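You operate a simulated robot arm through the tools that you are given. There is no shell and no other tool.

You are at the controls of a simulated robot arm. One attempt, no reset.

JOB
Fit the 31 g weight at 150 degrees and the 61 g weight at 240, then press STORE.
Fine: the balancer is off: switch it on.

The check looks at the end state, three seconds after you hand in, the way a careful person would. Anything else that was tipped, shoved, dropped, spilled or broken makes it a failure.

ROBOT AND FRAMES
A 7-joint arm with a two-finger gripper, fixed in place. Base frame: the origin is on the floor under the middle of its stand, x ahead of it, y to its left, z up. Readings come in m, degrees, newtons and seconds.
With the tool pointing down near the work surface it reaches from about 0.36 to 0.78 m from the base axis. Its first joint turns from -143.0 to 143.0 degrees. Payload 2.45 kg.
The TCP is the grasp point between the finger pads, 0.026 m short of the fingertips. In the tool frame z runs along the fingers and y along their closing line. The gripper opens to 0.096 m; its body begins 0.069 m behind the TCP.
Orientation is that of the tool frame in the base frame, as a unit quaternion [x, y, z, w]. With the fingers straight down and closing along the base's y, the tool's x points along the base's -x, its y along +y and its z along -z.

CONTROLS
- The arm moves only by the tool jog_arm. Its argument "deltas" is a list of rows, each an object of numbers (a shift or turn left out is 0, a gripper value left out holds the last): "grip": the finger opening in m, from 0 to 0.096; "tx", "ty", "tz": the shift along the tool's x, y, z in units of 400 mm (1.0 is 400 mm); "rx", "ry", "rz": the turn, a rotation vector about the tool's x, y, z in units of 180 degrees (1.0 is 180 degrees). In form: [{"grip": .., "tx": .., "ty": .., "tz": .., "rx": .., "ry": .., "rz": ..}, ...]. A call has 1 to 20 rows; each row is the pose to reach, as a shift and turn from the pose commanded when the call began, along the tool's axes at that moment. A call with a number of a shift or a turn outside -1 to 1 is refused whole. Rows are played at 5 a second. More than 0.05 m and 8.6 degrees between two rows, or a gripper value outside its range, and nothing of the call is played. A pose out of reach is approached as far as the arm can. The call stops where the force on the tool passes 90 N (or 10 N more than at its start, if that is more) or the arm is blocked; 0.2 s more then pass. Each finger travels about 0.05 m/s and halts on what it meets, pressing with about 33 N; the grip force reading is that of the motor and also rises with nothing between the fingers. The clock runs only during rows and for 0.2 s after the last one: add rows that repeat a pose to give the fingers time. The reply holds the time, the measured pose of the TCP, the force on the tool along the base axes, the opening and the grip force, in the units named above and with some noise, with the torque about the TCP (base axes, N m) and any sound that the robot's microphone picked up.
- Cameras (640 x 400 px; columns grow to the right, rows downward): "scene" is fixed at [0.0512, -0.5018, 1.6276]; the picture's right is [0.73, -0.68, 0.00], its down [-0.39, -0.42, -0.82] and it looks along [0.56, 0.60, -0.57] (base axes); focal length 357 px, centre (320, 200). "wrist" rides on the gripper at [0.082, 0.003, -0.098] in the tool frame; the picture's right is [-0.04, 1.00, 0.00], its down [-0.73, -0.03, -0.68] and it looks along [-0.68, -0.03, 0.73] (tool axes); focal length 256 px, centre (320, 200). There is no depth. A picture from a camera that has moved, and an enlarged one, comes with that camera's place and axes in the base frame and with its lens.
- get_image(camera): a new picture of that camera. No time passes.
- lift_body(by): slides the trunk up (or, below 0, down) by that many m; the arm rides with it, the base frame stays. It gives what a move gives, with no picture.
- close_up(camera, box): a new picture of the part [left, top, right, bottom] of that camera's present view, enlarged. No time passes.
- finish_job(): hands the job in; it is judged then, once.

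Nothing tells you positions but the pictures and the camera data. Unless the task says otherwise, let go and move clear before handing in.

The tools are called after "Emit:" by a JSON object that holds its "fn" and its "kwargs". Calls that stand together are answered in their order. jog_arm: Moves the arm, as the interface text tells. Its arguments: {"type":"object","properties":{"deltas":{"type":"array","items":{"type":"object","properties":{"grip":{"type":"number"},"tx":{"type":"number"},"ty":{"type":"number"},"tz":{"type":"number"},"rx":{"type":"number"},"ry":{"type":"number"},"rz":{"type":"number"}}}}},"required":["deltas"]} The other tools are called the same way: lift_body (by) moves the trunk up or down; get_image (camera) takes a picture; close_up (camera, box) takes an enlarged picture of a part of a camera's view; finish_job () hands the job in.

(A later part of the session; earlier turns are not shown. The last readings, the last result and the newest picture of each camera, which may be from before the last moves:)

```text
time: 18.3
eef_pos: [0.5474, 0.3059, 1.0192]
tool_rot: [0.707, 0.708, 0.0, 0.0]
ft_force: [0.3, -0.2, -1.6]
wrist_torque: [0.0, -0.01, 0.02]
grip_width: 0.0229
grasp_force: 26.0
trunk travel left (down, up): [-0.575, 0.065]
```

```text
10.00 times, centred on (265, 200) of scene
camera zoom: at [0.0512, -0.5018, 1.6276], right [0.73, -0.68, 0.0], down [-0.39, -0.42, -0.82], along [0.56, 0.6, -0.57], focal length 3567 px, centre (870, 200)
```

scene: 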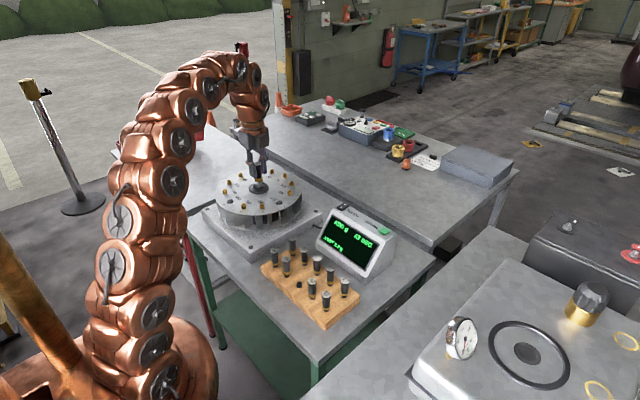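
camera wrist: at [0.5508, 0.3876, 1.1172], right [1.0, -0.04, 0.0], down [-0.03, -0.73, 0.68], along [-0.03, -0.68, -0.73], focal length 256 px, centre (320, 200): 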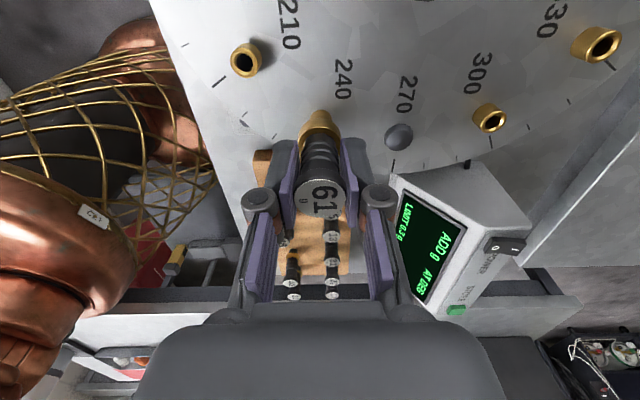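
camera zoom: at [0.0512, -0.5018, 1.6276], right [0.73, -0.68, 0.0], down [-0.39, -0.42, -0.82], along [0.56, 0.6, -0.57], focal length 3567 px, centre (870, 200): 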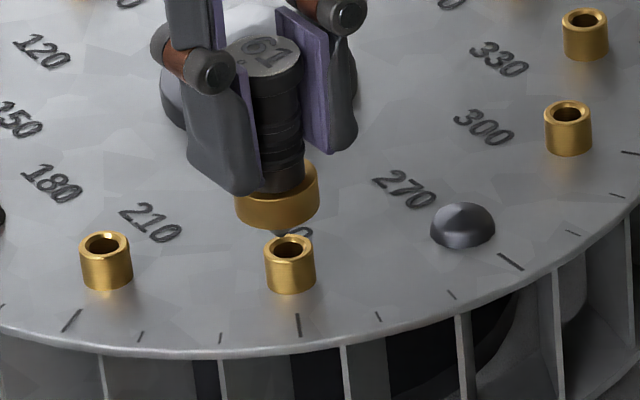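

The pin tip is visible under the flange. The wrist view says the cup is about 0.7 mm to +x, and the scene view says it is about 1.8 mm to −y. I'll make that correction and re-check.

Emit:
{"fn": "jog_arm", "kwargs": {"deltas": [{"tx": -0.0045, "ty": 0.0018}, {"tx": -0.0045, "ty": 0.0018}, {"tx": -0.0045, "ty": 0.0018}]}}

Emit:
{"fn": "close_up", "kwargs": {"camera": "wrist", "box": [295, 95, 345, 145]}}

Emit:
{"fn": "close_up", "kwargs": {"camera": "scene", "box": [245, 180, 285, 220]}}

```text
time: 19.1
eef_pos: [0.5481, 0.304, 1.0193]
tool_rot: [0.707, 0.707, 0.0, 0.0]
ft_force: [-0.1, -0.1, -0.3]
wrist_torque: [-0.03, 0.05, 0.01]
grip_width: 0.0228
grasp_force: 26.4
trunk travel left (down, up): [-0.575, 0.065]
```

```text
8.00 times, centred on (320, 120) of wrist
camera zoom: at [0.5515, 0.3856, 1.1171], right [1.0, -0.04, 0.0], down [-0.03, -0.73, 0.68], along [-0.03, -0.68, -0.73], focal length 2048 px, centre (320, 840)
```

zoom: 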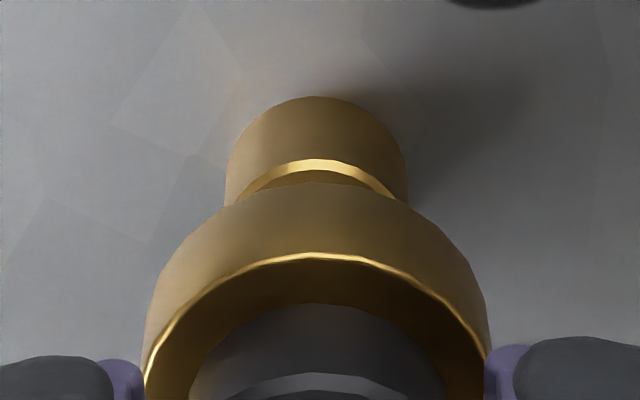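

```text
10.00 times, centred on (265, 200) of scene
camera zoom: at [0.0512, -0.5018, 1.6276], right [0.73, -0.68, 0.0], down [-0.39, -0.42, -0.82], along [0.56, 0.6, -0.57], focal length 3567 px, centre (870, 200)
```

zoom: 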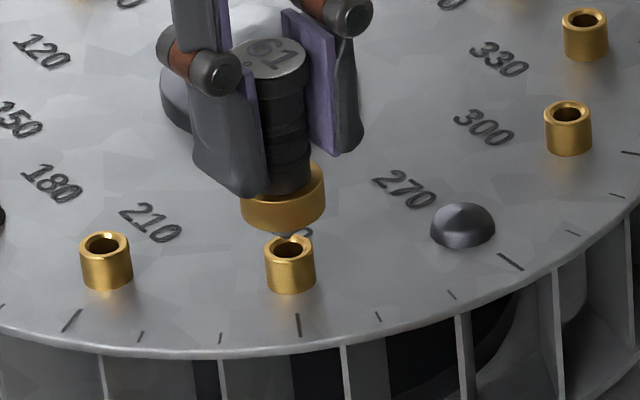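

Both views now show the weight's axis centred on the 240° cup. I'll lower gently in small steps, watching the force.

Emit:
{"fn": "jog_arm", "kwargs": {"deltas": [{"tz": 0.006}, {"tz": 0.012}, {"tz": 0.018}, {"tz": 0.024}, {"tz": 0.024}]}}

Emit:
{"fn": "close_up", "kwargs": {"camera": "scene", "box": [245, 180, 285, 220]}}

Emit:
{"fn": "close_up", "kwargs": {"camera": "wrist", "box": [295, 95, 345, 145]}}

```text
time: 20.3
eef_pos: [0.5487, 0.3024, 1.0093]
tool_rot: [0.707, 0.707, -0.001, 0.0]
ft_force: [0.1, -0.1, -0.3]
wrist_torque: [-0.01, -0.01, 0.02]
grip_width: 0.0227
grasp_force: 26.0
trunk travel left (down, up): [-0.575, 0.065]
```

```text
10.00 times, centred on (265, 200) of scene
camera zoom: at [0.0512, -0.5018, 1.6276], right [0.73, -0.68, 0.0], down [-0.39, -0.42, -0.82], along [0.56, 0.6, -0.57], focal length 3567 px, centre (870, 200)
```

zoom: 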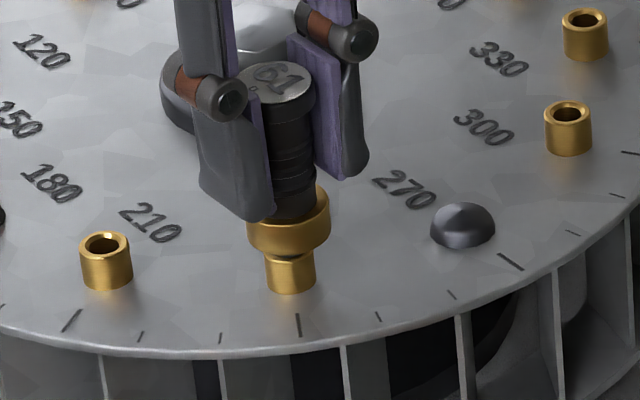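

```text
8.00 times, centred on (320, 120) of wrist
camera zoom: at [0.5521, 0.3847, 1.1081], right [1.0, -0.04, 0.0], down [-0.03, -0.73, 0.68], along [-0.03, -0.68, -0.73], focal length 2048 px, centre (320, 840)
```

zoom: 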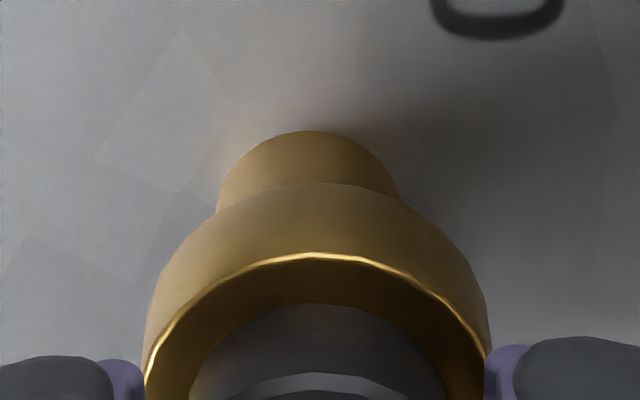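

The arm drifted about 1 mm (+x, −y) during the descent, with no contact force yet. I'll correct that before going further.

Emit:
{"fn": "jog_arm", "kwargs": {"deltas": [{"tx": 0.003, "ty": -0.002}, {"tx": 0.003, "ty": -0.002}, {"tx": 0.003, "ty": -0.002}]}}

Emit:
{"fn": "close_up", "kwargs": {"camera": "scene", "box": [245, 180, 285, 220]}}

Emit:
{"fn": "close_up", "kwargs": {"camera": "wrist", "box": [295, 95, 345, 145]}}

```text
time: 21.1
eef_pos: [0.5482, 0.3041, 1.01]
tool_rot: [0.707, 0.707, 0.0, 0.0]
ft_force: [-1.2, -0.3, -1.5]
wrist_torque: [0.0, 0.0, -0.01]
grip_width: 0.0231
grasp_force: 25.8
trunk travel left (down, up): [-0.575, 0.065]
```

```text
10.00 times, centred on (265, 200) of scene
camera zoom: at [0.0512, -0.5018, 1.6276], right [0.73, -0.68, 0.0], down [-0.39, -0.42, -0.82], along [0.56, 0.6, -0.57], focal length 3567 px, centre (870, 200)
```

zoom: 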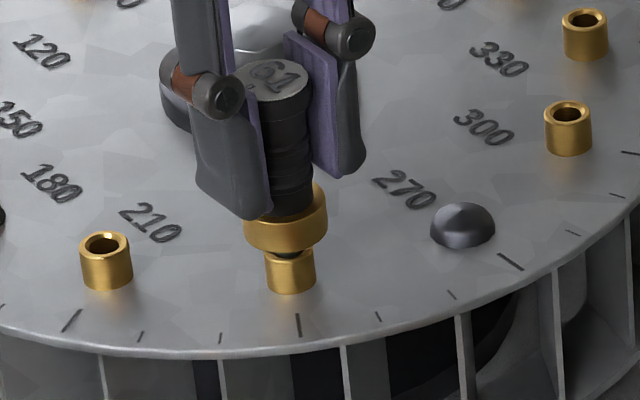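

```text
8.00 times, centred on (320, 120) of wrist
camera zoom: at [0.5518, 0.386, 1.1085], right [1.0, -0.04, 0.0], down [-0.03, -0.73, 0.68], along [-0.03, -0.68, -0.73], focal length 2048 px, centre (320, 840)
```

zoom: 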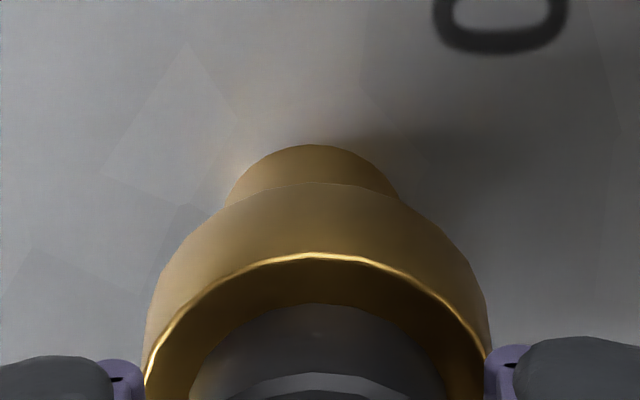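

Emit:
{"fn": "jog_arm", "kwargs": {"deltas": [{"tz": 0.005, "ty": -0.001}, {"tz": 0.01, "ty": -0.001}, {"tz": 0.01, "ty": -0.001}]}}

Emit:
{"fn": "close_up", "kwargs": {"camera": "scene", "box": [245, 180, 285, 220]}}

Emit:
{"fn": "close_up", "kwargs": {"camera": "wrist", "box": [295, 95, 345, 145]}}

```text
time: 21.9
eef_pos: [0.5472, 0.3047, 1.0061]
tool_rot: [0.708, 0.706, 0.0, -0.001]
ft_force: [3.0, 0.3, 0.3]
wrist_torque: [0.02, -0.12, -0.03]
grip_width: 0.023
grasp_force: 25.9
trunk travel left (down, up): [-0.575, 0.065]
```

```text
10.00 times, centred on (265, 200) of scene
camera zoom: at [0.0512, -0.5018, 1.6276], right [0.73, -0.68, 0.0], down [-0.39, -0.42, -0.82], along [0.56, 0.6, -0.57], focal length 3567 px, centre (870, 200)
```

zoom: 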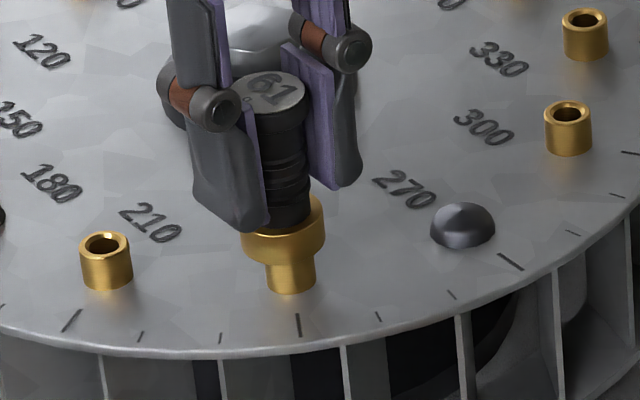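

```text
8.00 times, centred on (320, 120) of wrist
camera zoom: at [0.5504, 0.3862, 1.1044], right [1.0, -0.04, 0.0], down [-0.03, -0.73, 0.68], along [-0.03, -0.68, -0.73], focal length 2048 px, centre (320, 840)
```

zoom: 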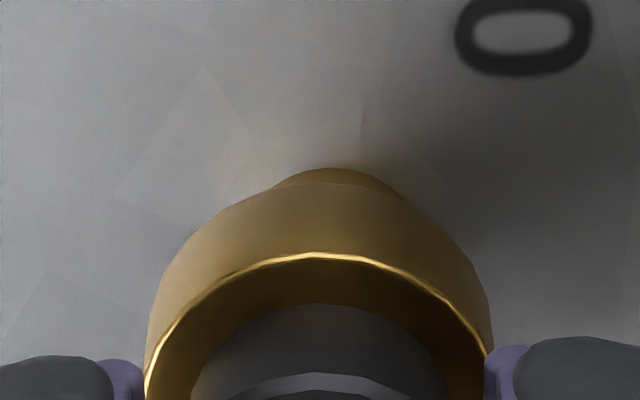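

The pin is in the cup, with a slight 3 N side force in x. I'll relax x slightly and continue down a few millimetres.

Emit:
{"fn": "jog_arm", "kwargs": {"deltas": [{"tz": 0.0, "ty": 0.001}, {"tz": 0.003, "ty": 0.001}, {"tz": 0.006, "ty": 0.001}, {"tz": 0.006, "ty": 0.001}]}}

Emit:
{"fn": "close_up", "kwargs": {"camera": "scene", "box": [245, 180, 285, 220]}}

```text
time: 22.9
eef_pos: [0.5469, 0.3047, 1.0033]
tool_rot: [0.707, 0.707, 0.0, 0.001]
ft_force: [-1.7, -1.0, 14.1]
wrist_torque: [-0.14, 0.05, -0.04]
grip_width: 0.0229
grasp_force: 25.6
trunk travel left (down, up): [-0.575, 0.065]
```

```text
10.00 times, centred on (265, 200) of scene
camera zoom: at [0.0512, -0.5018, 1.6276], right [0.73, -0.68, 0.0], down [-0.39, -0.42, -0.82], along [0.56, 0.6, -0.57], focal length 3567 px, centre (870, 200)
```

zoom: 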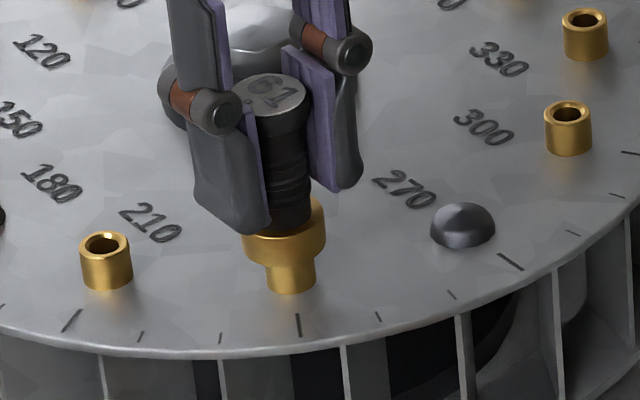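

Contact at 14 N downward: the flange is seated on the cup. I'll ease the push, open the fingers and rise.

Emit:
{"fn": "jog_arm", "kwargs": {"deltas": [{"tz": -0.002}, {"tz": -0.002, "grip": 0.035}, {"tz": -0.002, "grip": 0.045}, {"tz": -0.002, "grip": 0.05}, {"tz": -0.002, "grip": 0.05}]}}

Emit:
{"fn": "close_up", "kwargs": {"camera": "scene", "box": [245, 180, 285, 220]}}

Emit:
{"fn": "get_image", "kwargs": {"camera": "wrist"}}

```text
time: 24.1
eef_pos: [0.548, 0.3037, 1.0042]
tool_rot: [0.707, 0.707, 0.0, 0.0]
ft_force: [-0.1, 0.6, -0.1]
wrist_torque: [-0.02, 0.02, -0.02]
grip_width: 0.0501
grasp_force: 0.0
trunk travel left (down, up): [-0.575, 0.065]
```

```text
10.00 times, centred on (265, 200) of scene
camera zoom: at [0.0512, -0.5018, 1.6276], right [0.73, -0.68, 0.0], down [-0.39, -0.42, -0.82], along [0.56, 0.6, -0.57], focal length 3567 px, centre (870, 200)
```

zoom: 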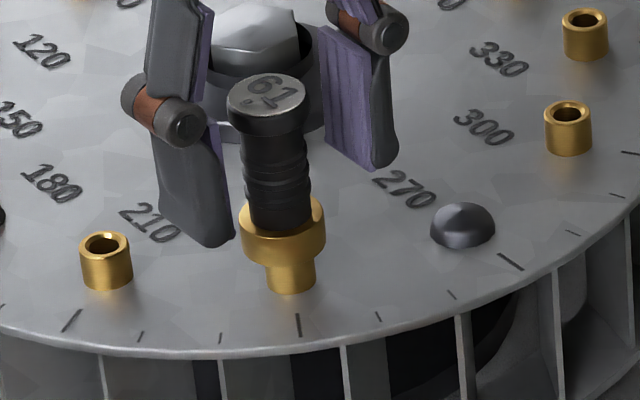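

```text
taken
camera wrist: at [0.5511, 0.3862, 1.1028], right [1.0, -0.04, 0.0], down [-0.03, -0.73, 0.68], along [-0.03, -0.68, -0.73], focal length 256 px, centre (320, 200)
```

wrist: 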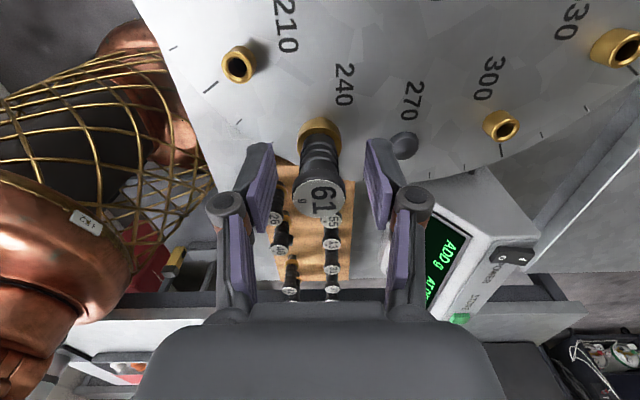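

The 61 g weight sits upright and seated in the 240° cup. I'll rise and go to the 31 g weight.

Emit:
{"fn": "jog_arm", "kwargs": {"deltas": [{"tz": -0.05}, {"tz": -0.12}, {"tz": -0.2}, {"tz": -0.25}, {"tz": -0.25}]}}

Emit:
{"fn": "close_up", "kwargs": {"camera": "scene", "box": [205, 150, 305, 235]}}

```text
time: 25.3
eef_pos: [0.5479, 0.305, 1.1043]
tool_rot: [0.707, 0.707, 0.0, 0.0]
ft_force: [-0.3, -0.1, -0.1]
wrist_torque: [-0.01, 0.04, 0.04]
grip_width: 0.0499
grasp_force: 0.0
trunk travel left (down, up): [-0.575, 0.065]
```

```text
4.71 times, centred on (255, 192) of scene
camera zoom: at [0.0512, -0.5018, 1.6276], right [0.73, -0.68, 0.0], down [-0.39, -0.42, -0.82], along [0.56, 0.6, -0.57], focal length 1678 px, centre (626, 235)
```

zoom: 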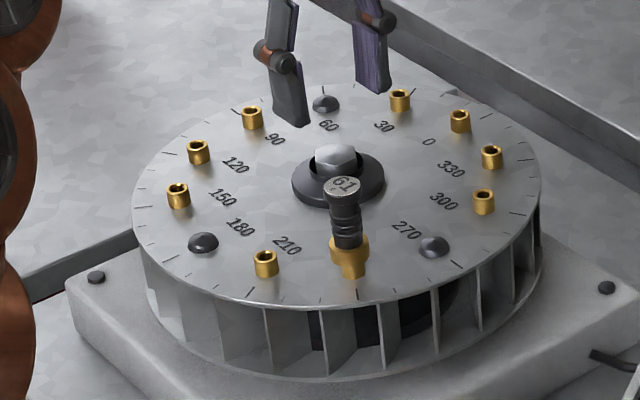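

Emit:
{"fn": "jog_arm", "kwargs": {"deltas": [{"tx": -0.08, "ty": 0.003}, {"tx": -0.19, "ty": 0.006}, {"tx": -0.3, "ty": 0.008}, {"tx": -0.41, "ty": 0.011}, {"tx": -0.52, "ty": 0.014}, {"tx": -0.59, "ty": 0.016}, {"tx": -0.631, "ty": 0.016}, {"tx": -0.631, "ty": 0.016, "tz": 0.1}, {"tx": -0.631, "ty": 0.016, "tz": 0.2}, {"tx": -0.631, "ty": 0.016, "tz": 0.26}, {"tx": -0.631, "ty": 0.016, "tz": 0.26}]}}

Emit:
{"fn": "get_image", "kwargs": {"camera": "wrist"}}

Emit:
{"fn": "close_up", "kwargs": {"camera": "wrist", "box": [285, 60, 355, 130]}}

Emit:
{"fn": "close_up", "kwargs": {"camera": "scene", "box": [250, 180, 410, 310]}}

```text
time: 27.7
eef_pos: [0.553, 0.051, 1.0005]
tool_rot: [0.706, 0.708, 0.0, 0.0]
ft_force: [-0.8, 0.3, -0.5]
wrist_torque: [0.02, -0.01, -0.05]
grip_width: 0.0501
grasp_force: 0.0
trunk travel left (down, up): [-0.575, 0.065]
```

```text
taken
camera wrist: at [0.5555, 0.1329, 1.0987], right [1.0, -0.04, 0.0], down [-0.03, -0.73, 0.68], along [-0.03, -0.68, -0.73], focal length 256 px, centre (320, 200)
```

wrist: 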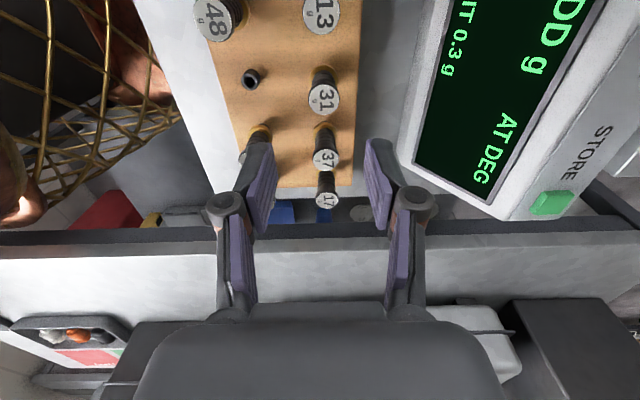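

```text
5.71 times, centred on (320, 95) of wrist
camera zoom: at [0.5555, 0.1329, 1.0987], right [1.0, -0.04, 0.0], down [-0.03, -0.73, 0.68], along [-0.03, -0.68, -0.73], focal length 1463 px, centre (320, 800)
```

zoom: 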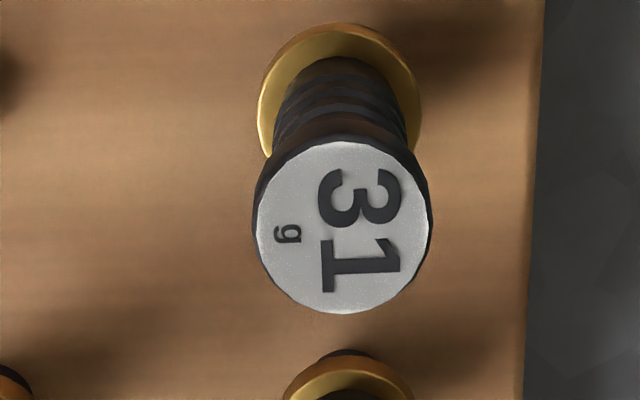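

```text
3.08 times, centred on (330, 245) of scene
camera zoom: at [0.0512, -0.5018, 1.6276], right [0.73, -0.68, 0.0], down [-0.39, -0.42, -0.82], along [0.56, 0.6, -0.57], focal length 1098 px, centre (289, 62)
```

zoom: 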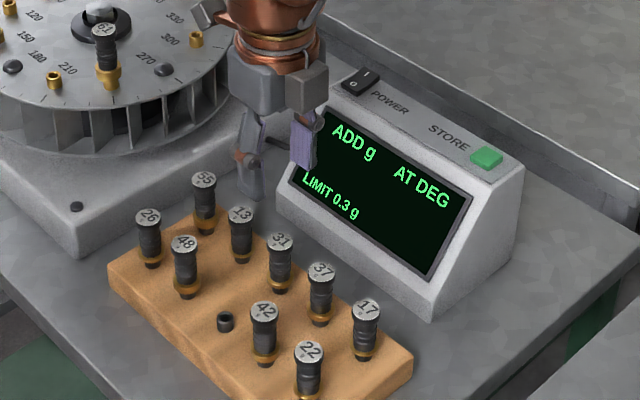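

The 31 g cap is about 2.5 mm to +x and 1.5 mm to +y of the TCP. I'll correct while descending, then check again before closing.

Emit:
{"fn": "jog_arm", "kwargs": {"deltas": [{"tz": 0.07, "ty": 0.006, "tx": 0.004}, {"tz": 0.14, "ty": 0.006, "tx": 0.004}, {"tz": 0.2, "ty": 0.006, "tx": 0.004}, {"tz": 0.25, "ty": 0.006, "tx": 0.004}, {"tz": 0.286, "ty": 0.006, "tx": 0.004}, {"tz": 0.286, "ty": 0.006, "tx": 0.004}, {"tz": 0.286, "ty": 0.006, "tx": 0.004}]}}

Emit:
{"fn": "close_up", "kwargs": {"camera": "wrist", "box": [220, 90, 420, 290]}}

Emit:
{"fn": "close_up", "kwargs": {"camera": "scene", "box": [270, 210, 370, 310]}}

```text
time: 29.3
eef_pos: [0.5554, 0.0528, 0.8869]
tool_rot: [0.707, 0.707, 0.0, 0.0]
ft_force: [-0.1, 0.8, 0.4]
wrist_torque: [0.01, 0.02, 0.04]
grip_width: 0.0501
grasp_force: 0.0
trunk travel left (down, up): [-0.575, 0.065]
```

```text
2.00 times, centred on (320, 190) of wrist
camera zoom: at [0.5585, 0.1345, 0.9847], right [1.0, -0.04, 0.0], down [-0.03, -0.73, 0.68], along [-0.03, -0.68, -0.73], focal length 512 px, centre (320, 220)
```

zoom: 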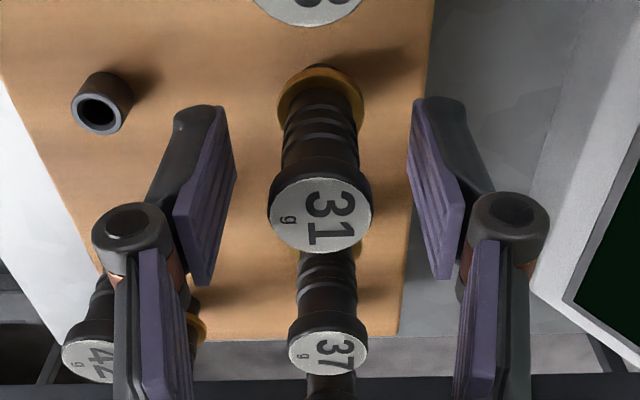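

```text
4.00 times, centred on (320, 260) of scene
camera zoom: at [0.0512, -0.5018, 1.6276], right [0.73, -0.68, 0.0], down [-0.39, -0.42, -0.82], along [0.56, 0.6, -0.57], focal length 1427 px, centre (320, -40)
```

zoom: 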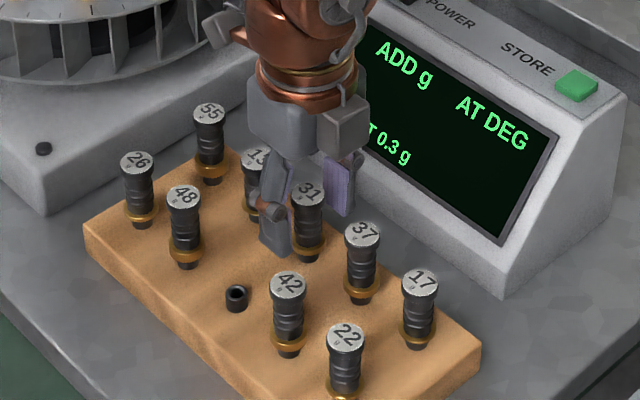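

Emit:
{"fn": "jog_arm", "kwargs": {"deltas": [{"grip": 0.03}, {"grip": 0.02}, {"grip": 0.015}, {"grip": 0.015}, {"grip": 0.015}]}}

```text
time: 30.5
eef_pos: [0.556, 0.0524, 0.8872]
tool_rot: [0.708, 0.707, 0.0, 0.001]
ft_force: [1.9, 0.9, 1.4]
wrist_torque: [0.01, -0.01, -0.03]
grip_width: 0.0226
grasp_force: 25.8
trunk travel left (down, up): [-0.575, 0.065]
```

Gripped with almost no side force. Lifting straight up.

Emit:
{"fn": "jog_arm", "kwargs": {"deltas": [{"tz": -0.02}, {"tz": -0.05}, {"tz": -0.12}, {"tz": -0.22}, {"tz": -0.33}, {"tz": -0.44}, {"tz": -0.54}, {"tz": -0.54}]}}

Emit:
{"fn": "get_image", "kwargs": {"camera": "wrist"}}

Emit:
{"fn": "get_image", "kwargs": {"camera": "scene"}}

```text
time: 32.3
eef_pos: [0.5549, 0.0524, 1.102]
tool_rot: [0.707, 0.707, 0.0, 0.001]
ft_force: [0.3, 0.0, 0.0]
wrist_torque: [-0.02, 0.0, 0.02]
grip_width: 0.0228
grasp_force: 26.2
trunk travel left (down, up): [-0.575, 0.065]
```

```text
taken
camera wrist: at [0.559, 0.134, 1.2005], right [1.0, -0.04, 0.0], down [-0.03, -0.73, 0.68], along [-0.03, -0.68, -0.73], focal length 256 px, centre (320, 200)
```

wrist: 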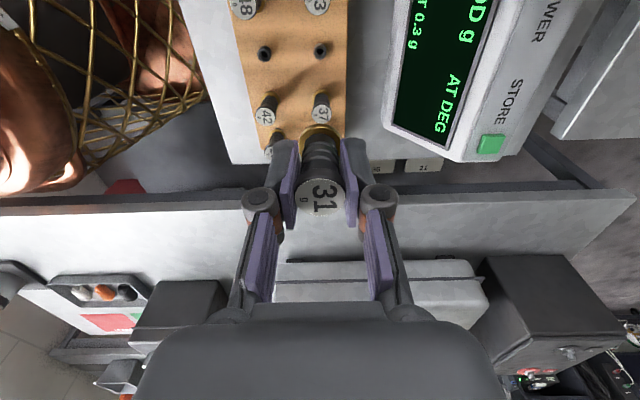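

```text
taken
```

scene: 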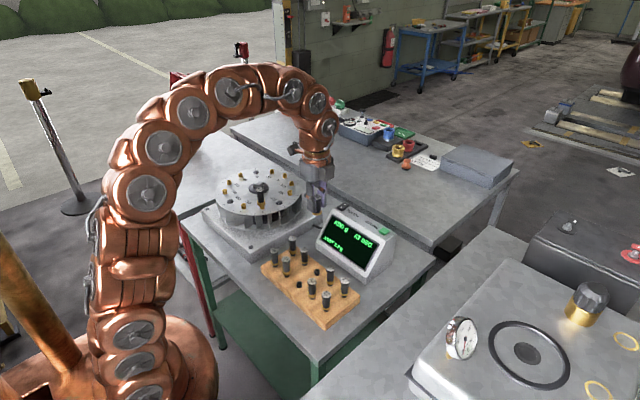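

The 31 g weight is in hand. Using the known 240° cup as reference, I put the 150° cup at about (0.505, 0.460). I'll raise the trunk for reach and clearance, then carry the weight there, keeping away from the placed 61 g weight.

Emit:
{"fn": "lift_body", "kwargs": {"by": 0.06}}

Emit:
{"fn": "jog_arm", "kwargs": {"deltas": [{"tx": 0.06, "ty": -0.06}, {"tx": 0.16, "ty": -0.12}, {"tx": 0.26, "ty": -0.15}, {"tx": 0.37, "ty": -0.15}, {"tx": 0.48, "ty": -0.15}, {"tx": 0.59, "ty": -0.15}, {"tx": 0.7, "ty": -0.14}, {"tx": 0.8, "ty": -0.13}, {"tx": 0.9, "ty": -0.125}, {"tx": 0.98, "ty": -0.12}, {"tx": 0.98, "ty": -0.12}]}}

Emit:
{"fn": "get_image", "kwargs": {"camera": "wrist"}}

Emit:
{"fn": "get_image", "kwargs": {"camera": "scene"}}

```text
time: 33.3
eef_pos: [0.5555, 0.0524, 1.162]
tool_rot: [0.707, 0.707, 0.0, 0.0]
ft_force: [-0.2, 0.6, -0.2]
wrist_torque: [-0.01, -0.01, 0.0]
grip_width: 0.0227
grasp_force: 26.3
trunk travel left (down, up): [-0.635, 0.005]
```

```text
time: 35.7
eef_pos: [0.5106, 0.4451, 1.1638]
tool_rot: [0.707, 0.707, 0.0, 0.001]
ft_force: [0.3, 0.6, -0.8]
wrist_torque: [0.01, 0.0, -0.01]
grip_width: 0.0226
grasp_force: 25.6
trunk travel left (down, up): [-0.635, 0.005]
```

```text
taken
camera wrist: at [0.5128, 0.5262, 1.2619], right [1.0, -0.04, 0.0], down [-0.03, -0.73, 0.68], along [-0.03, -0.68, -0.73], focal length 256 px, centre (320, 200)
```

wrist: 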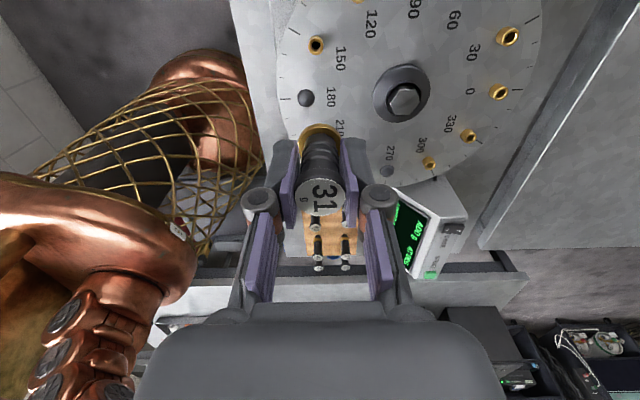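

```text
taken
```

scene: 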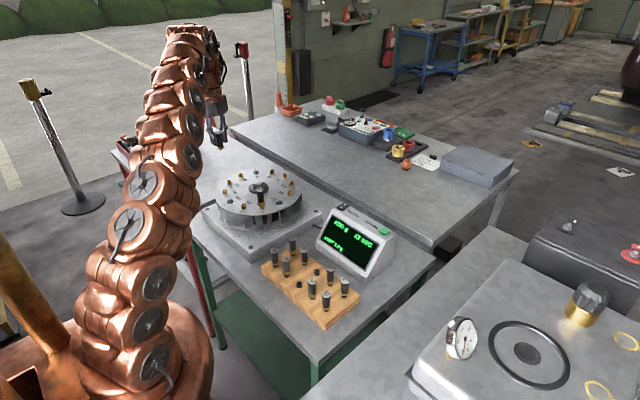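

Emit:
{"fn": "close_up", "kwargs": {"camera": "wrist", "box": [280, 15, 350, 75]}}

Emit:
{"fn": "close_up", "kwargs": {"camera": "wrist", "box": [260, 0, 560, 190]}}

```text
6.67 times, centred on (315, 45) of wrist
camera zoom: at [0.5128, 0.5262, 1.2619], right [1.0, -0.04, 0.0], down [-0.03, -0.73, 0.68], along [-0.03, -0.68, -0.73], focal length 1707 px, centre (353, 1233)
```

zoom: 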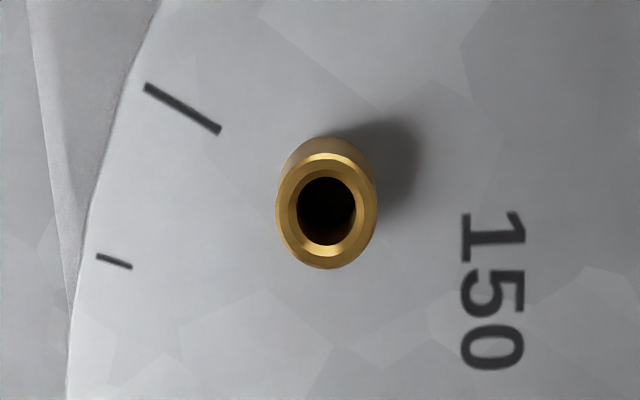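

```text
2.11 times, centred on (410, 95) of wrist
camera zoom: at [0.5128, 0.5262, 1.2619], right [1.0, -0.04, 0.0], down [-0.03, -0.73, 0.68], along [-0.03, -0.68, -0.73], focal length 539 px, centre (130, 421)
```

zoom: 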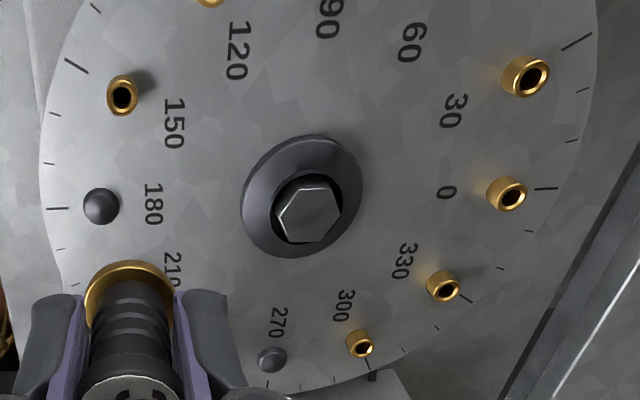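

The 150° cup comes out at (0.506, 0.462), with its rim at z ≈ 0.96, which fits the rotor geometry. I'll lower to hover about 1 cm above the rim.

Emit:
{"fn": "jog_arm", "kwargs": {"deltas": [{"tx": 0.03, "ty": -0.008, "tz": 0.02}, {"tx": 0.042, "ty": -0.0115, "tz": 0.09}, {"tx": 0.042, "ty": -0.0115, "tz": 0.18}, {"tx": 0.042, "ty": -0.0115, "tz": 0.27}, {"tx": 0.042, "ty": -0.0115, "tz": 0.33}, {"tx": 0.042, "ty": -0.0115, "tz": 0.3645}, {"tx": 0.042, "ty": -0.0115, "tz": 0.3645}, {"tx": 0.042, "ty": -0.0115, "tz": 0.3645}]}}

Emit:
{"fn": "get_image", "kwargs": {"camera": "scene"}}

Emit:
{"fn": "close_up", "kwargs": {"camera": "wrist", "box": [295, 95, 345, 145]}}

Emit:
{"fn": "close_up", "kwargs": {"camera": "scene", "box": [202, 165, 242, 205]}}

```text
time: 37.5
eef_pos: [0.5035, 0.4606, 1.0158]
tool_rot: [0.707, 0.708, 0.0, -0.001]
ft_force: [0.5, 0.2, -0.3]
wrist_torque: [0.01, 0.02, 0.02]
grip_width: 0.0229
grasp_force: 25.7
trunk travel left (down, up): [-0.635, 0.005]
```

```text
taken
```

scene: 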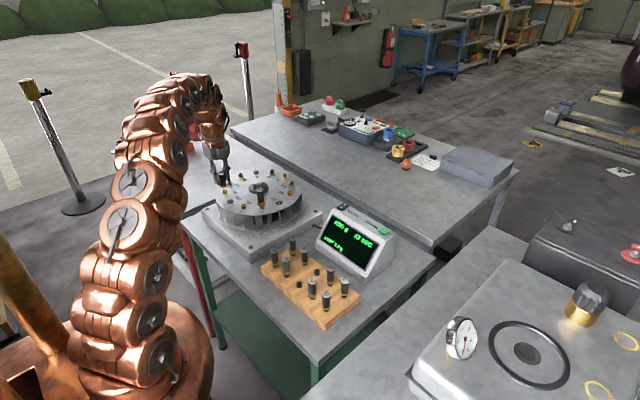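

```text
8.00 times, centred on (320, 120) of wrist
camera zoom: at [0.5066, 0.5432, 1.1151], right [1.0, -0.04, 0.0], down [-0.03, -0.73, 0.68], along [-0.03, -0.68, -0.73], focal length 2048 px, centre (320, 840)
```

zoom: 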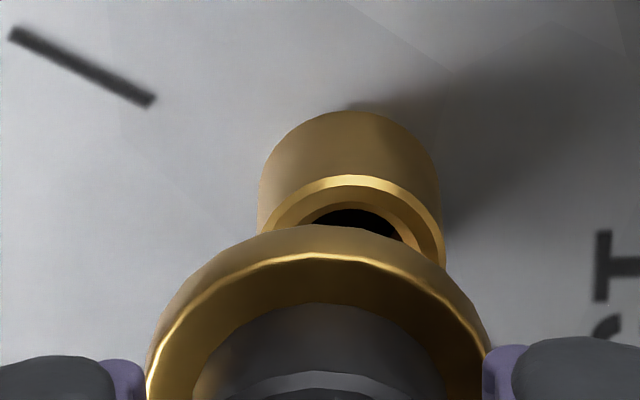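

```text
10.00 times, centred on (222, 185) of scene
camera zoom: at [0.0512, -0.5018, 1.6276], right [0.73, -0.68, 0.0], down [-0.39, -0.42, -0.82], along [0.56, 0.6, -0.57], focal length 3567 px, centre (1300, 350)
```

zoom: 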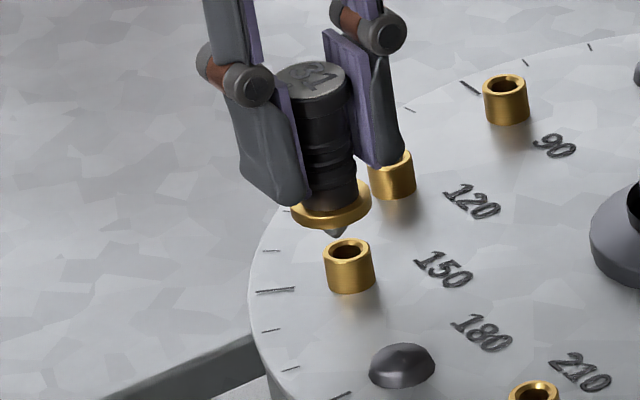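

The cup is about 2.6 mm to +x and 2.4 mm to −y of the weight axis. I'll correct and re-check.

Emit:
{"fn": "jog_arm", "kwargs": {"deltas": [{"tx": -0.006, "ty": 0.0065}, {"tx": -0.006, "ty": 0.0065}, {"tx": -0.006, "ty": 0.0065}]}}

Emit:
{"fn": "close_up", "kwargs": {"camera": "wrist", "box": [295, 95, 345, 145]}}

Emit:
{"fn": "close_up", "kwargs": {"camera": "scene", "box": [202, 165, 242, 205]}}

```text
time: 38.3
eef_pos: [0.5057, 0.4589, 1.018]
tool_rot: [0.707, 0.707, -0.001, 0.001]
ft_force: [-0.4, 1.0, -0.5]
wrist_torque: [0.0, -0.04, 0.02]
grip_width: 0.0228
grasp_force: 26.1
trunk travel left (down, up): [-0.635, 0.005]
```

```text
8.00 times, centred on (320, 120) of wrist
camera zoom: at [0.5091, 0.541, 1.1153], right [1.0, -0.04, 0.0], down [-0.03, -0.73, 0.68], along [-0.03, -0.68, -0.73], focal length 2048 px, centre (320, 840)
```

zoom: 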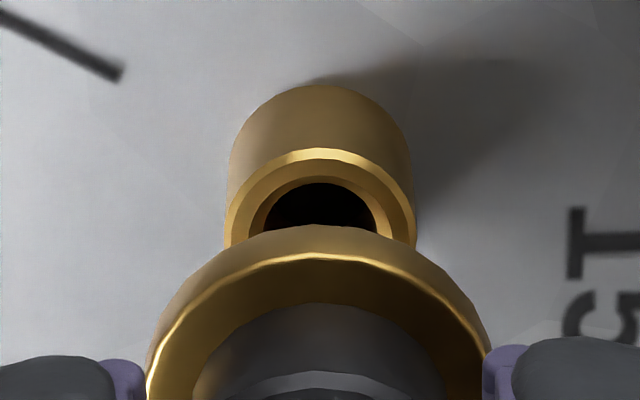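

```text
10.00 times, centred on (222, 185) of scene
camera zoom: at [0.0512, -0.5018, 1.6276], right [0.73, -0.68, 0.0], down [-0.39, -0.42, -0.82], along [0.56, 0.6, -0.57], focal length 3567 px, centre (1300, 350)
```

zoom: 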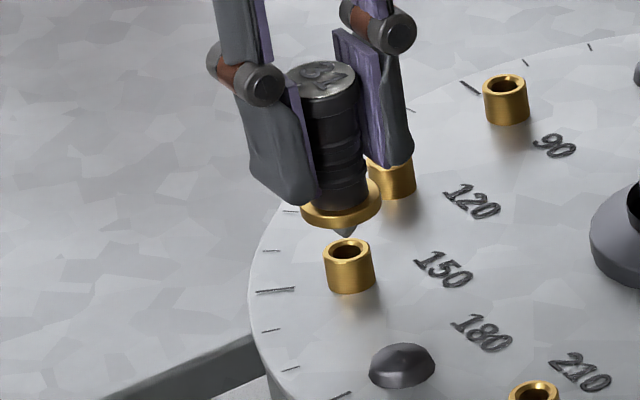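

Aligned in both views. Lowering 10 mm and checking.

Emit:
{"fn": "jog_arm", "kwargs": {"deltas": [{"tz": 0.006}, {"tz": 0.012}, {"tz": 0.018}, {"tz": 0.022}, {"tz": 0.022}]}}

Emit:
{"fn": "close_up", "kwargs": {"camera": "wrist", "box": [295, 95, 345, 145]}}

Emit:
{"fn": "close_up", "kwargs": {"camera": "scene", "box": [202, 165, 242, 205]}}

```text
time: 39.5
eef_pos: [0.5066, 0.4601, 1.0079]
tool_rot: [0.707, 0.707, 0.001, 0.0]
ft_force: [0.4, 0.8, -0.8]
wrist_torque: [0.01, 0.0, 0.03]
grip_width: 0.0227
grasp_force: 26.1
trunk travel left (down, up): [-0.635, 0.005]
```

```text
8.00 times, centred on (320, 120) of wrist
camera zoom: at [0.5091, 0.5413, 1.1057], right [1.0, -0.04, 0.0], down [-0.03, -0.73, 0.68], along [-0.03, -0.68, -0.73], focal length 2048 px, centre (320, 840)
```

zoom: 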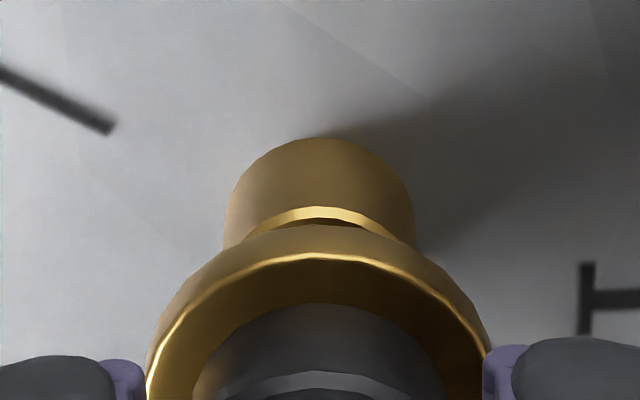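

```text
10.00 times, centred on (222, 185) of scene
camera zoom: at [0.0512, -0.5018, 1.6276], right [0.73, -0.68, 0.0], down [-0.39, -0.42, -0.82], along [0.56, 0.6, -0.57], focal length 3567 px, centre (1300, 350)
```

zoom: 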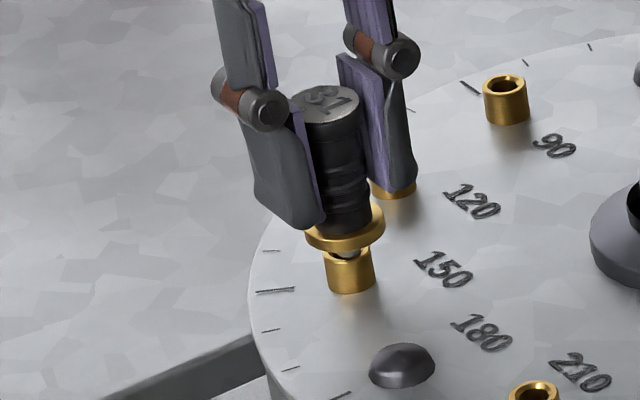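

Emit:
{"fn": "jog_arm", "kwargs": {"deltas": [{"tz": 0.005}, {"tz": 0.01}, {"tz": 0.013}, {"tz": 0.013}]}}

Emit:
{"fn": "close_up", "kwargs": {"camera": "wrist", "box": [295, 95, 345, 145]}}

Emit:
{"fn": "close_up", "kwargs": {"camera": "scene", "box": [202, 165, 242, 205]}}

```text
time: 40.5
eef_pos: [0.5048, 0.4603, 1.0017]
tool_rot: [0.707, 0.707, 0.0, 0.0]
ft_force: [-1.9, 12.6, 3.3]
wrist_torque: [0.62, 0.08, -0.01]
grip_width: 0.0231
grasp_force: 25.9
trunk travel left (down, up): [-0.635, 0.005]
```

```text
8.00 times, centred on (320, 120) of wrist
camera zoom: at [0.5085, 0.5418, 1.1003], right [1.0, -0.04, 0.0], down [-0.03, -0.73, 0.68], along [-0.03, -0.68, -0.73], focal length 2048 px, centre (320, 840)
```

zoom: 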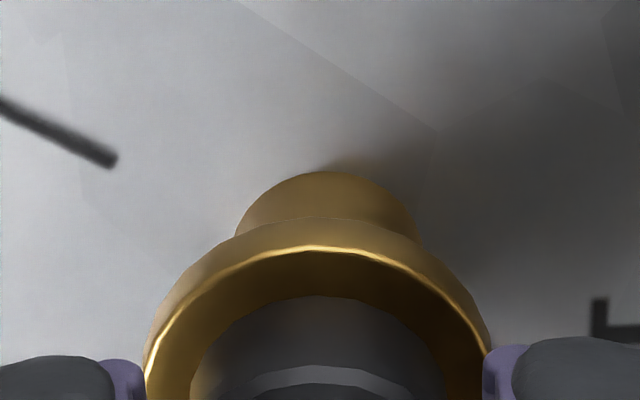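

```text
10.00 times, centred on (222, 185) of scene
camera zoom: at [0.0512, -0.5018, 1.6276], right [0.73, -0.68, 0.0], down [-0.39, -0.42, -0.82], along [0.56, 0.6, -0.57], focal length 3567 px, centre (1300, 350)
```

zoom: 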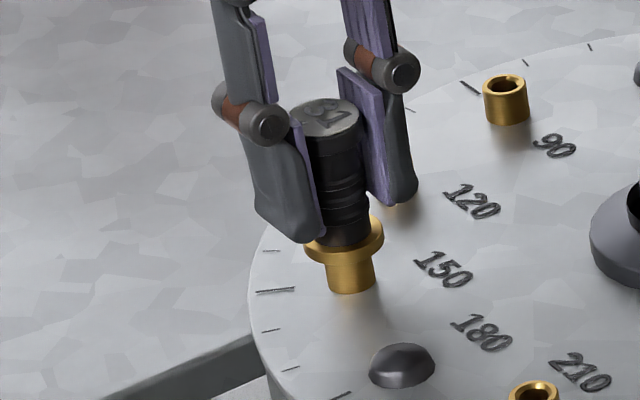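

The pin entered, but there is 12.6 N of side force in +y. I'll shift the tool about 1 mm to +y to relieve it.

Emit:
{"fn": "jog_arm", "kwargs": {"deltas": [{"tx": 0.0025}, {"tx": 0.0025}, {"tx": 0.0025}]}}

Emit:
{"fn": "close_up", "kwargs": {"camera": "wrist", "box": [295, 95, 345, 145]}}

```text
time: 41.3
eef_pos: [0.5063, 0.4596, 1.0027]
tool_rot: [0.708, 0.706, 0.0, 0.001]
ft_force: [-2.0, 5.9, -2.3]
wrist_torque: [0.32, 0.09, 0.0]
grip_width: 0.0226
grasp_force: 26.2
trunk travel left (down, up): [-0.635, 0.005]
```

```text
8.00 times, centred on (320, 120) of wrist
camera zoom: at [0.5097, 0.5417, 1.1001], right [1.0, -0.04, 0.0], down [-0.03, -0.73, 0.68], along [-0.03, -0.68, -0.73], focal length 2048 px, centre (320, 840)
```

zoom: 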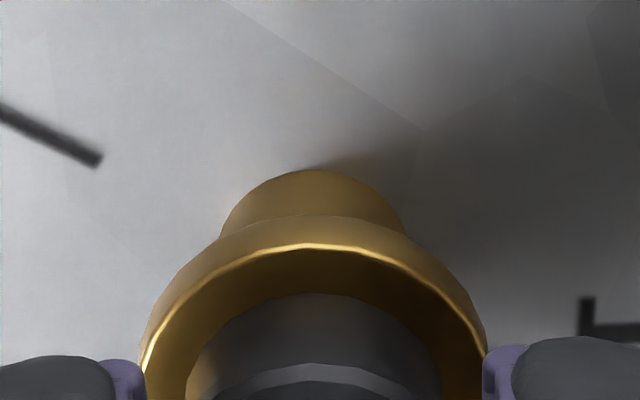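

Emit:
{"fn": "jog_arm", "kwargs": {"deltas": [{"tx": 0.002}, {"tx": 0.0025}, {"tx": 0.0025}]}}

Emit:
{"fn": "close_up", "kwargs": {"camera": "wrist", "box": [295, 95, 345, 145]}}

Emit:
{"fn": "close_up", "kwargs": {"camera": "scene", "box": [202, 165, 242, 205]}}

```text
time: 42.1
eef_pos: [0.5058, 0.4603, 1.0028]
tool_rot: [0.707, 0.707, 0.0, 0.0]
ft_force: [0.2, -1.0, -0.5]
wrist_torque: [0.01, 0.04, -0.01]
grip_width: 0.0227
grasp_force: 26.3
trunk travel left (down, up): [-0.635, 0.005]
```

```text
8.00 times, centred on (320, 120) of wrist
camera zoom: at [0.51, 0.5421, 1.1004], right [1.0, -0.04, 0.0], down [-0.03, -0.73, 0.68], along [-0.03, -0.68, -0.73], focal length 2048 px, centre (320, 840)
```

zoom: 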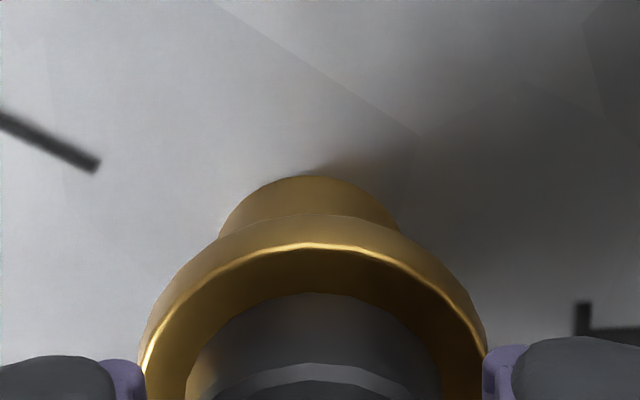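

```text
10.00 times, centred on (222, 185) of scene
camera zoom: at [0.0512, -0.5018, 1.6276], right [0.73, -0.68, 0.0], down [-0.39, -0.42, -0.82], along [0.56, 0.6, -0.57], focal length 3567 px, centre (1300, 350)
```

zoom: 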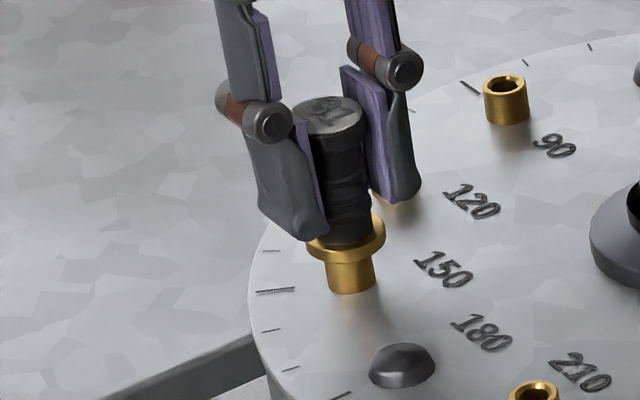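

Forces are near zero now. Continuing down.

Emit:
{"fn": "jog_arm", "kwargs": {"deltas": [{"tz": 0.003}, {"tz": 0.006}, {"tz": 0.008}, {"tz": 0.008}]}}

Emit:
{"fn": "close_up", "kwargs": {"camera": "scene", "box": [202, 165, 242, 205]}}

```text
time: 43.1
eef_pos: [0.5067, 0.462, 0.9996]
tool_rot: [0.707, 0.707, 0.001, -0.001]
ft_force: [4.0, -0.6, 11.4]
wrist_torque: [-0.11, 0.03, -0.02]
grip_width: 0.0229
grasp_force: 25.6
trunk travel left (down, up): [-0.635, 0.005]
```

```text
10.00 times, centred on (222, 185) of scene
camera zoom: at [0.0512, -0.5018, 1.6276], right [0.73, -0.68, 0.0], down [-0.39, -0.42, -0.82], along [0.56, 0.6, -0.57], focal length 3567 px, centre (1300, 350)
```

zoom: 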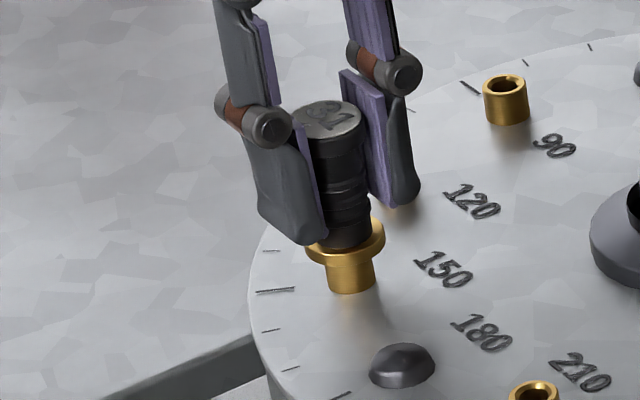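

Emit:
{"fn": "close_up", "kwargs": {"camera": "scene", "box": [214, 182, 230, 198]}}

Emit:
{"fn": "close_up", "kwargs": {"camera": "scene", "box": [259, 190, 275, 212]}}

Emit:
{"fn": "close_up", "kwargs": {"camera": "wrist", "box": [295, 95, 345, 145]}}

```text
16.00 times, centred on (222, 190) of scene
camera zoom: at [0.0512, -0.5018, 1.6276], right [0.73, -0.68, 0.0], down [-0.39, -0.42, -0.82], along [0.56, 0.6, -0.57], focal length 5707 px, centre (1888, 360)
```

zoom: 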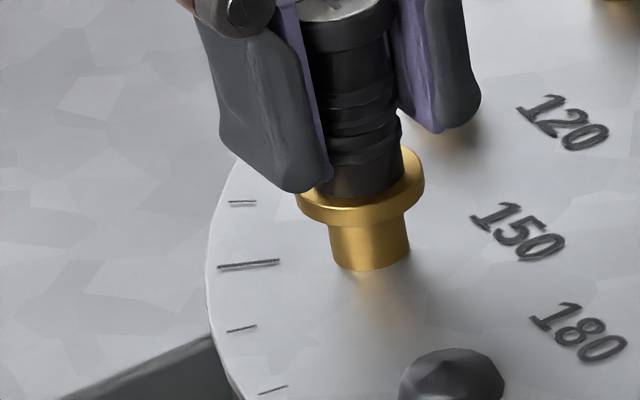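

```text
16.00 times, centred on (267, 201) of scene
camera zoom: at [0.0512, -0.5018, 1.6276], right [0.73, -0.68, 0.0], down [-0.39, -0.42, -0.82], along [0.56, 0.6, -0.57], focal length 5707 px, centre (1168, 184)
```

zoom: 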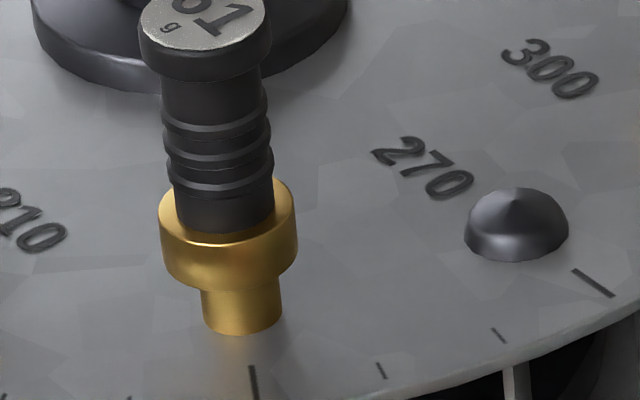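

```text
8.00 times, centred on (320, 120) of wrist
camera zoom: at [0.5097, 0.5428, 1.0985], right [1.0, -0.04, 0.0], down [-0.03, -0.73, 0.68], along [-0.03, -0.68, -0.74], focal length 2048 px, centre (320, 840)
```

zoom: 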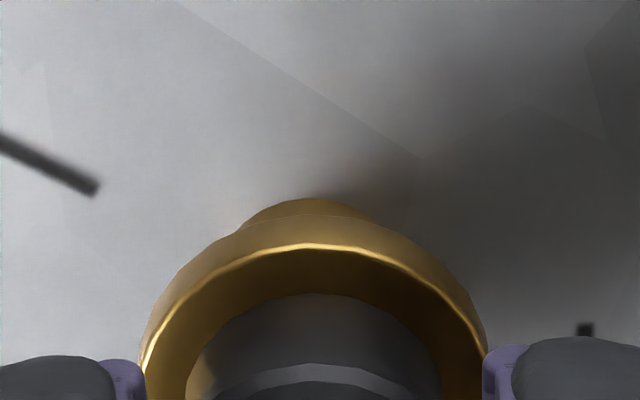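

Contact at 11 N, and the visible cup height below the flange matches the seated 61 g weight. Easing the push and releasing.

Emit:
{"fn": "jog_arm", "kwargs": {"deltas": [{"tz": -0.0015}, {"tz": -0.0015, "grip": 0.03}, {"tz": -0.0015, "grip": 0.04}, {"tz": -0.0015, "grip": 0.05}, {"tz": -0.0015, "grip": 0.05}]}}

Emit:
{"fn": "close_up", "kwargs": {"camera": "scene", "box": [202, 165, 242, 205]}}

Emit:
{"fn": "close_up", "kwargs": {"camera": "wrist", "box": [220, 70, 420, 270]}}

```text
time: 44.3
eef_pos: [0.5064, 0.4622, 0.9979]
tool_rot: [0.707, 0.707, 0.0, 0.0]
ft_force: [0.1, 0.5, -0.4]
wrist_torque: [0.02, -0.01, -0.02]
grip_width: 0.0502
grasp_force: 0.0
trunk travel left (down, up): [-0.635, 0.005]
```

```text
10.00 times, centred on (222, 185) of scene
camera zoom: at [0.0512, -0.5018, 1.6276], right [0.73, -0.68, 0.0], down [-0.39, -0.42, -0.82], along [0.56, 0.6, -0.57], focal length 3567 px, centre (1300, 350)
```

zoom: 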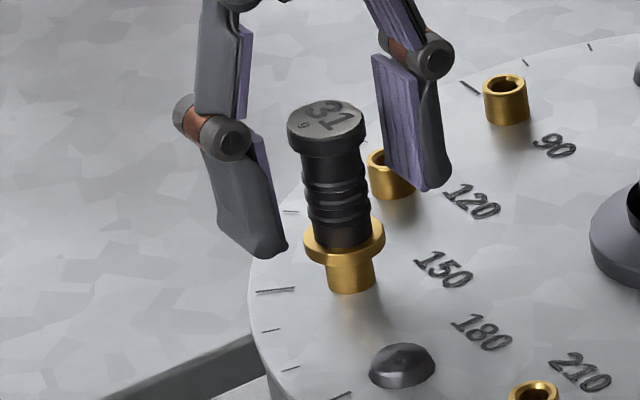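

```text
2.00 times, centred on (320, 170) of wrist
camera zoom: at [0.5089, 0.5433, 1.0974], right [1.0, -0.04, 0.0], down [-0.03, -0.73, 0.68], along [-0.03, -0.68, -0.73], focal length 512 px, centre (320, 260)
```

zoom: 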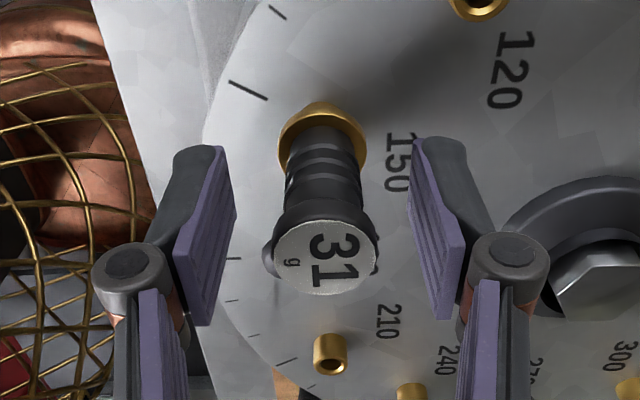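

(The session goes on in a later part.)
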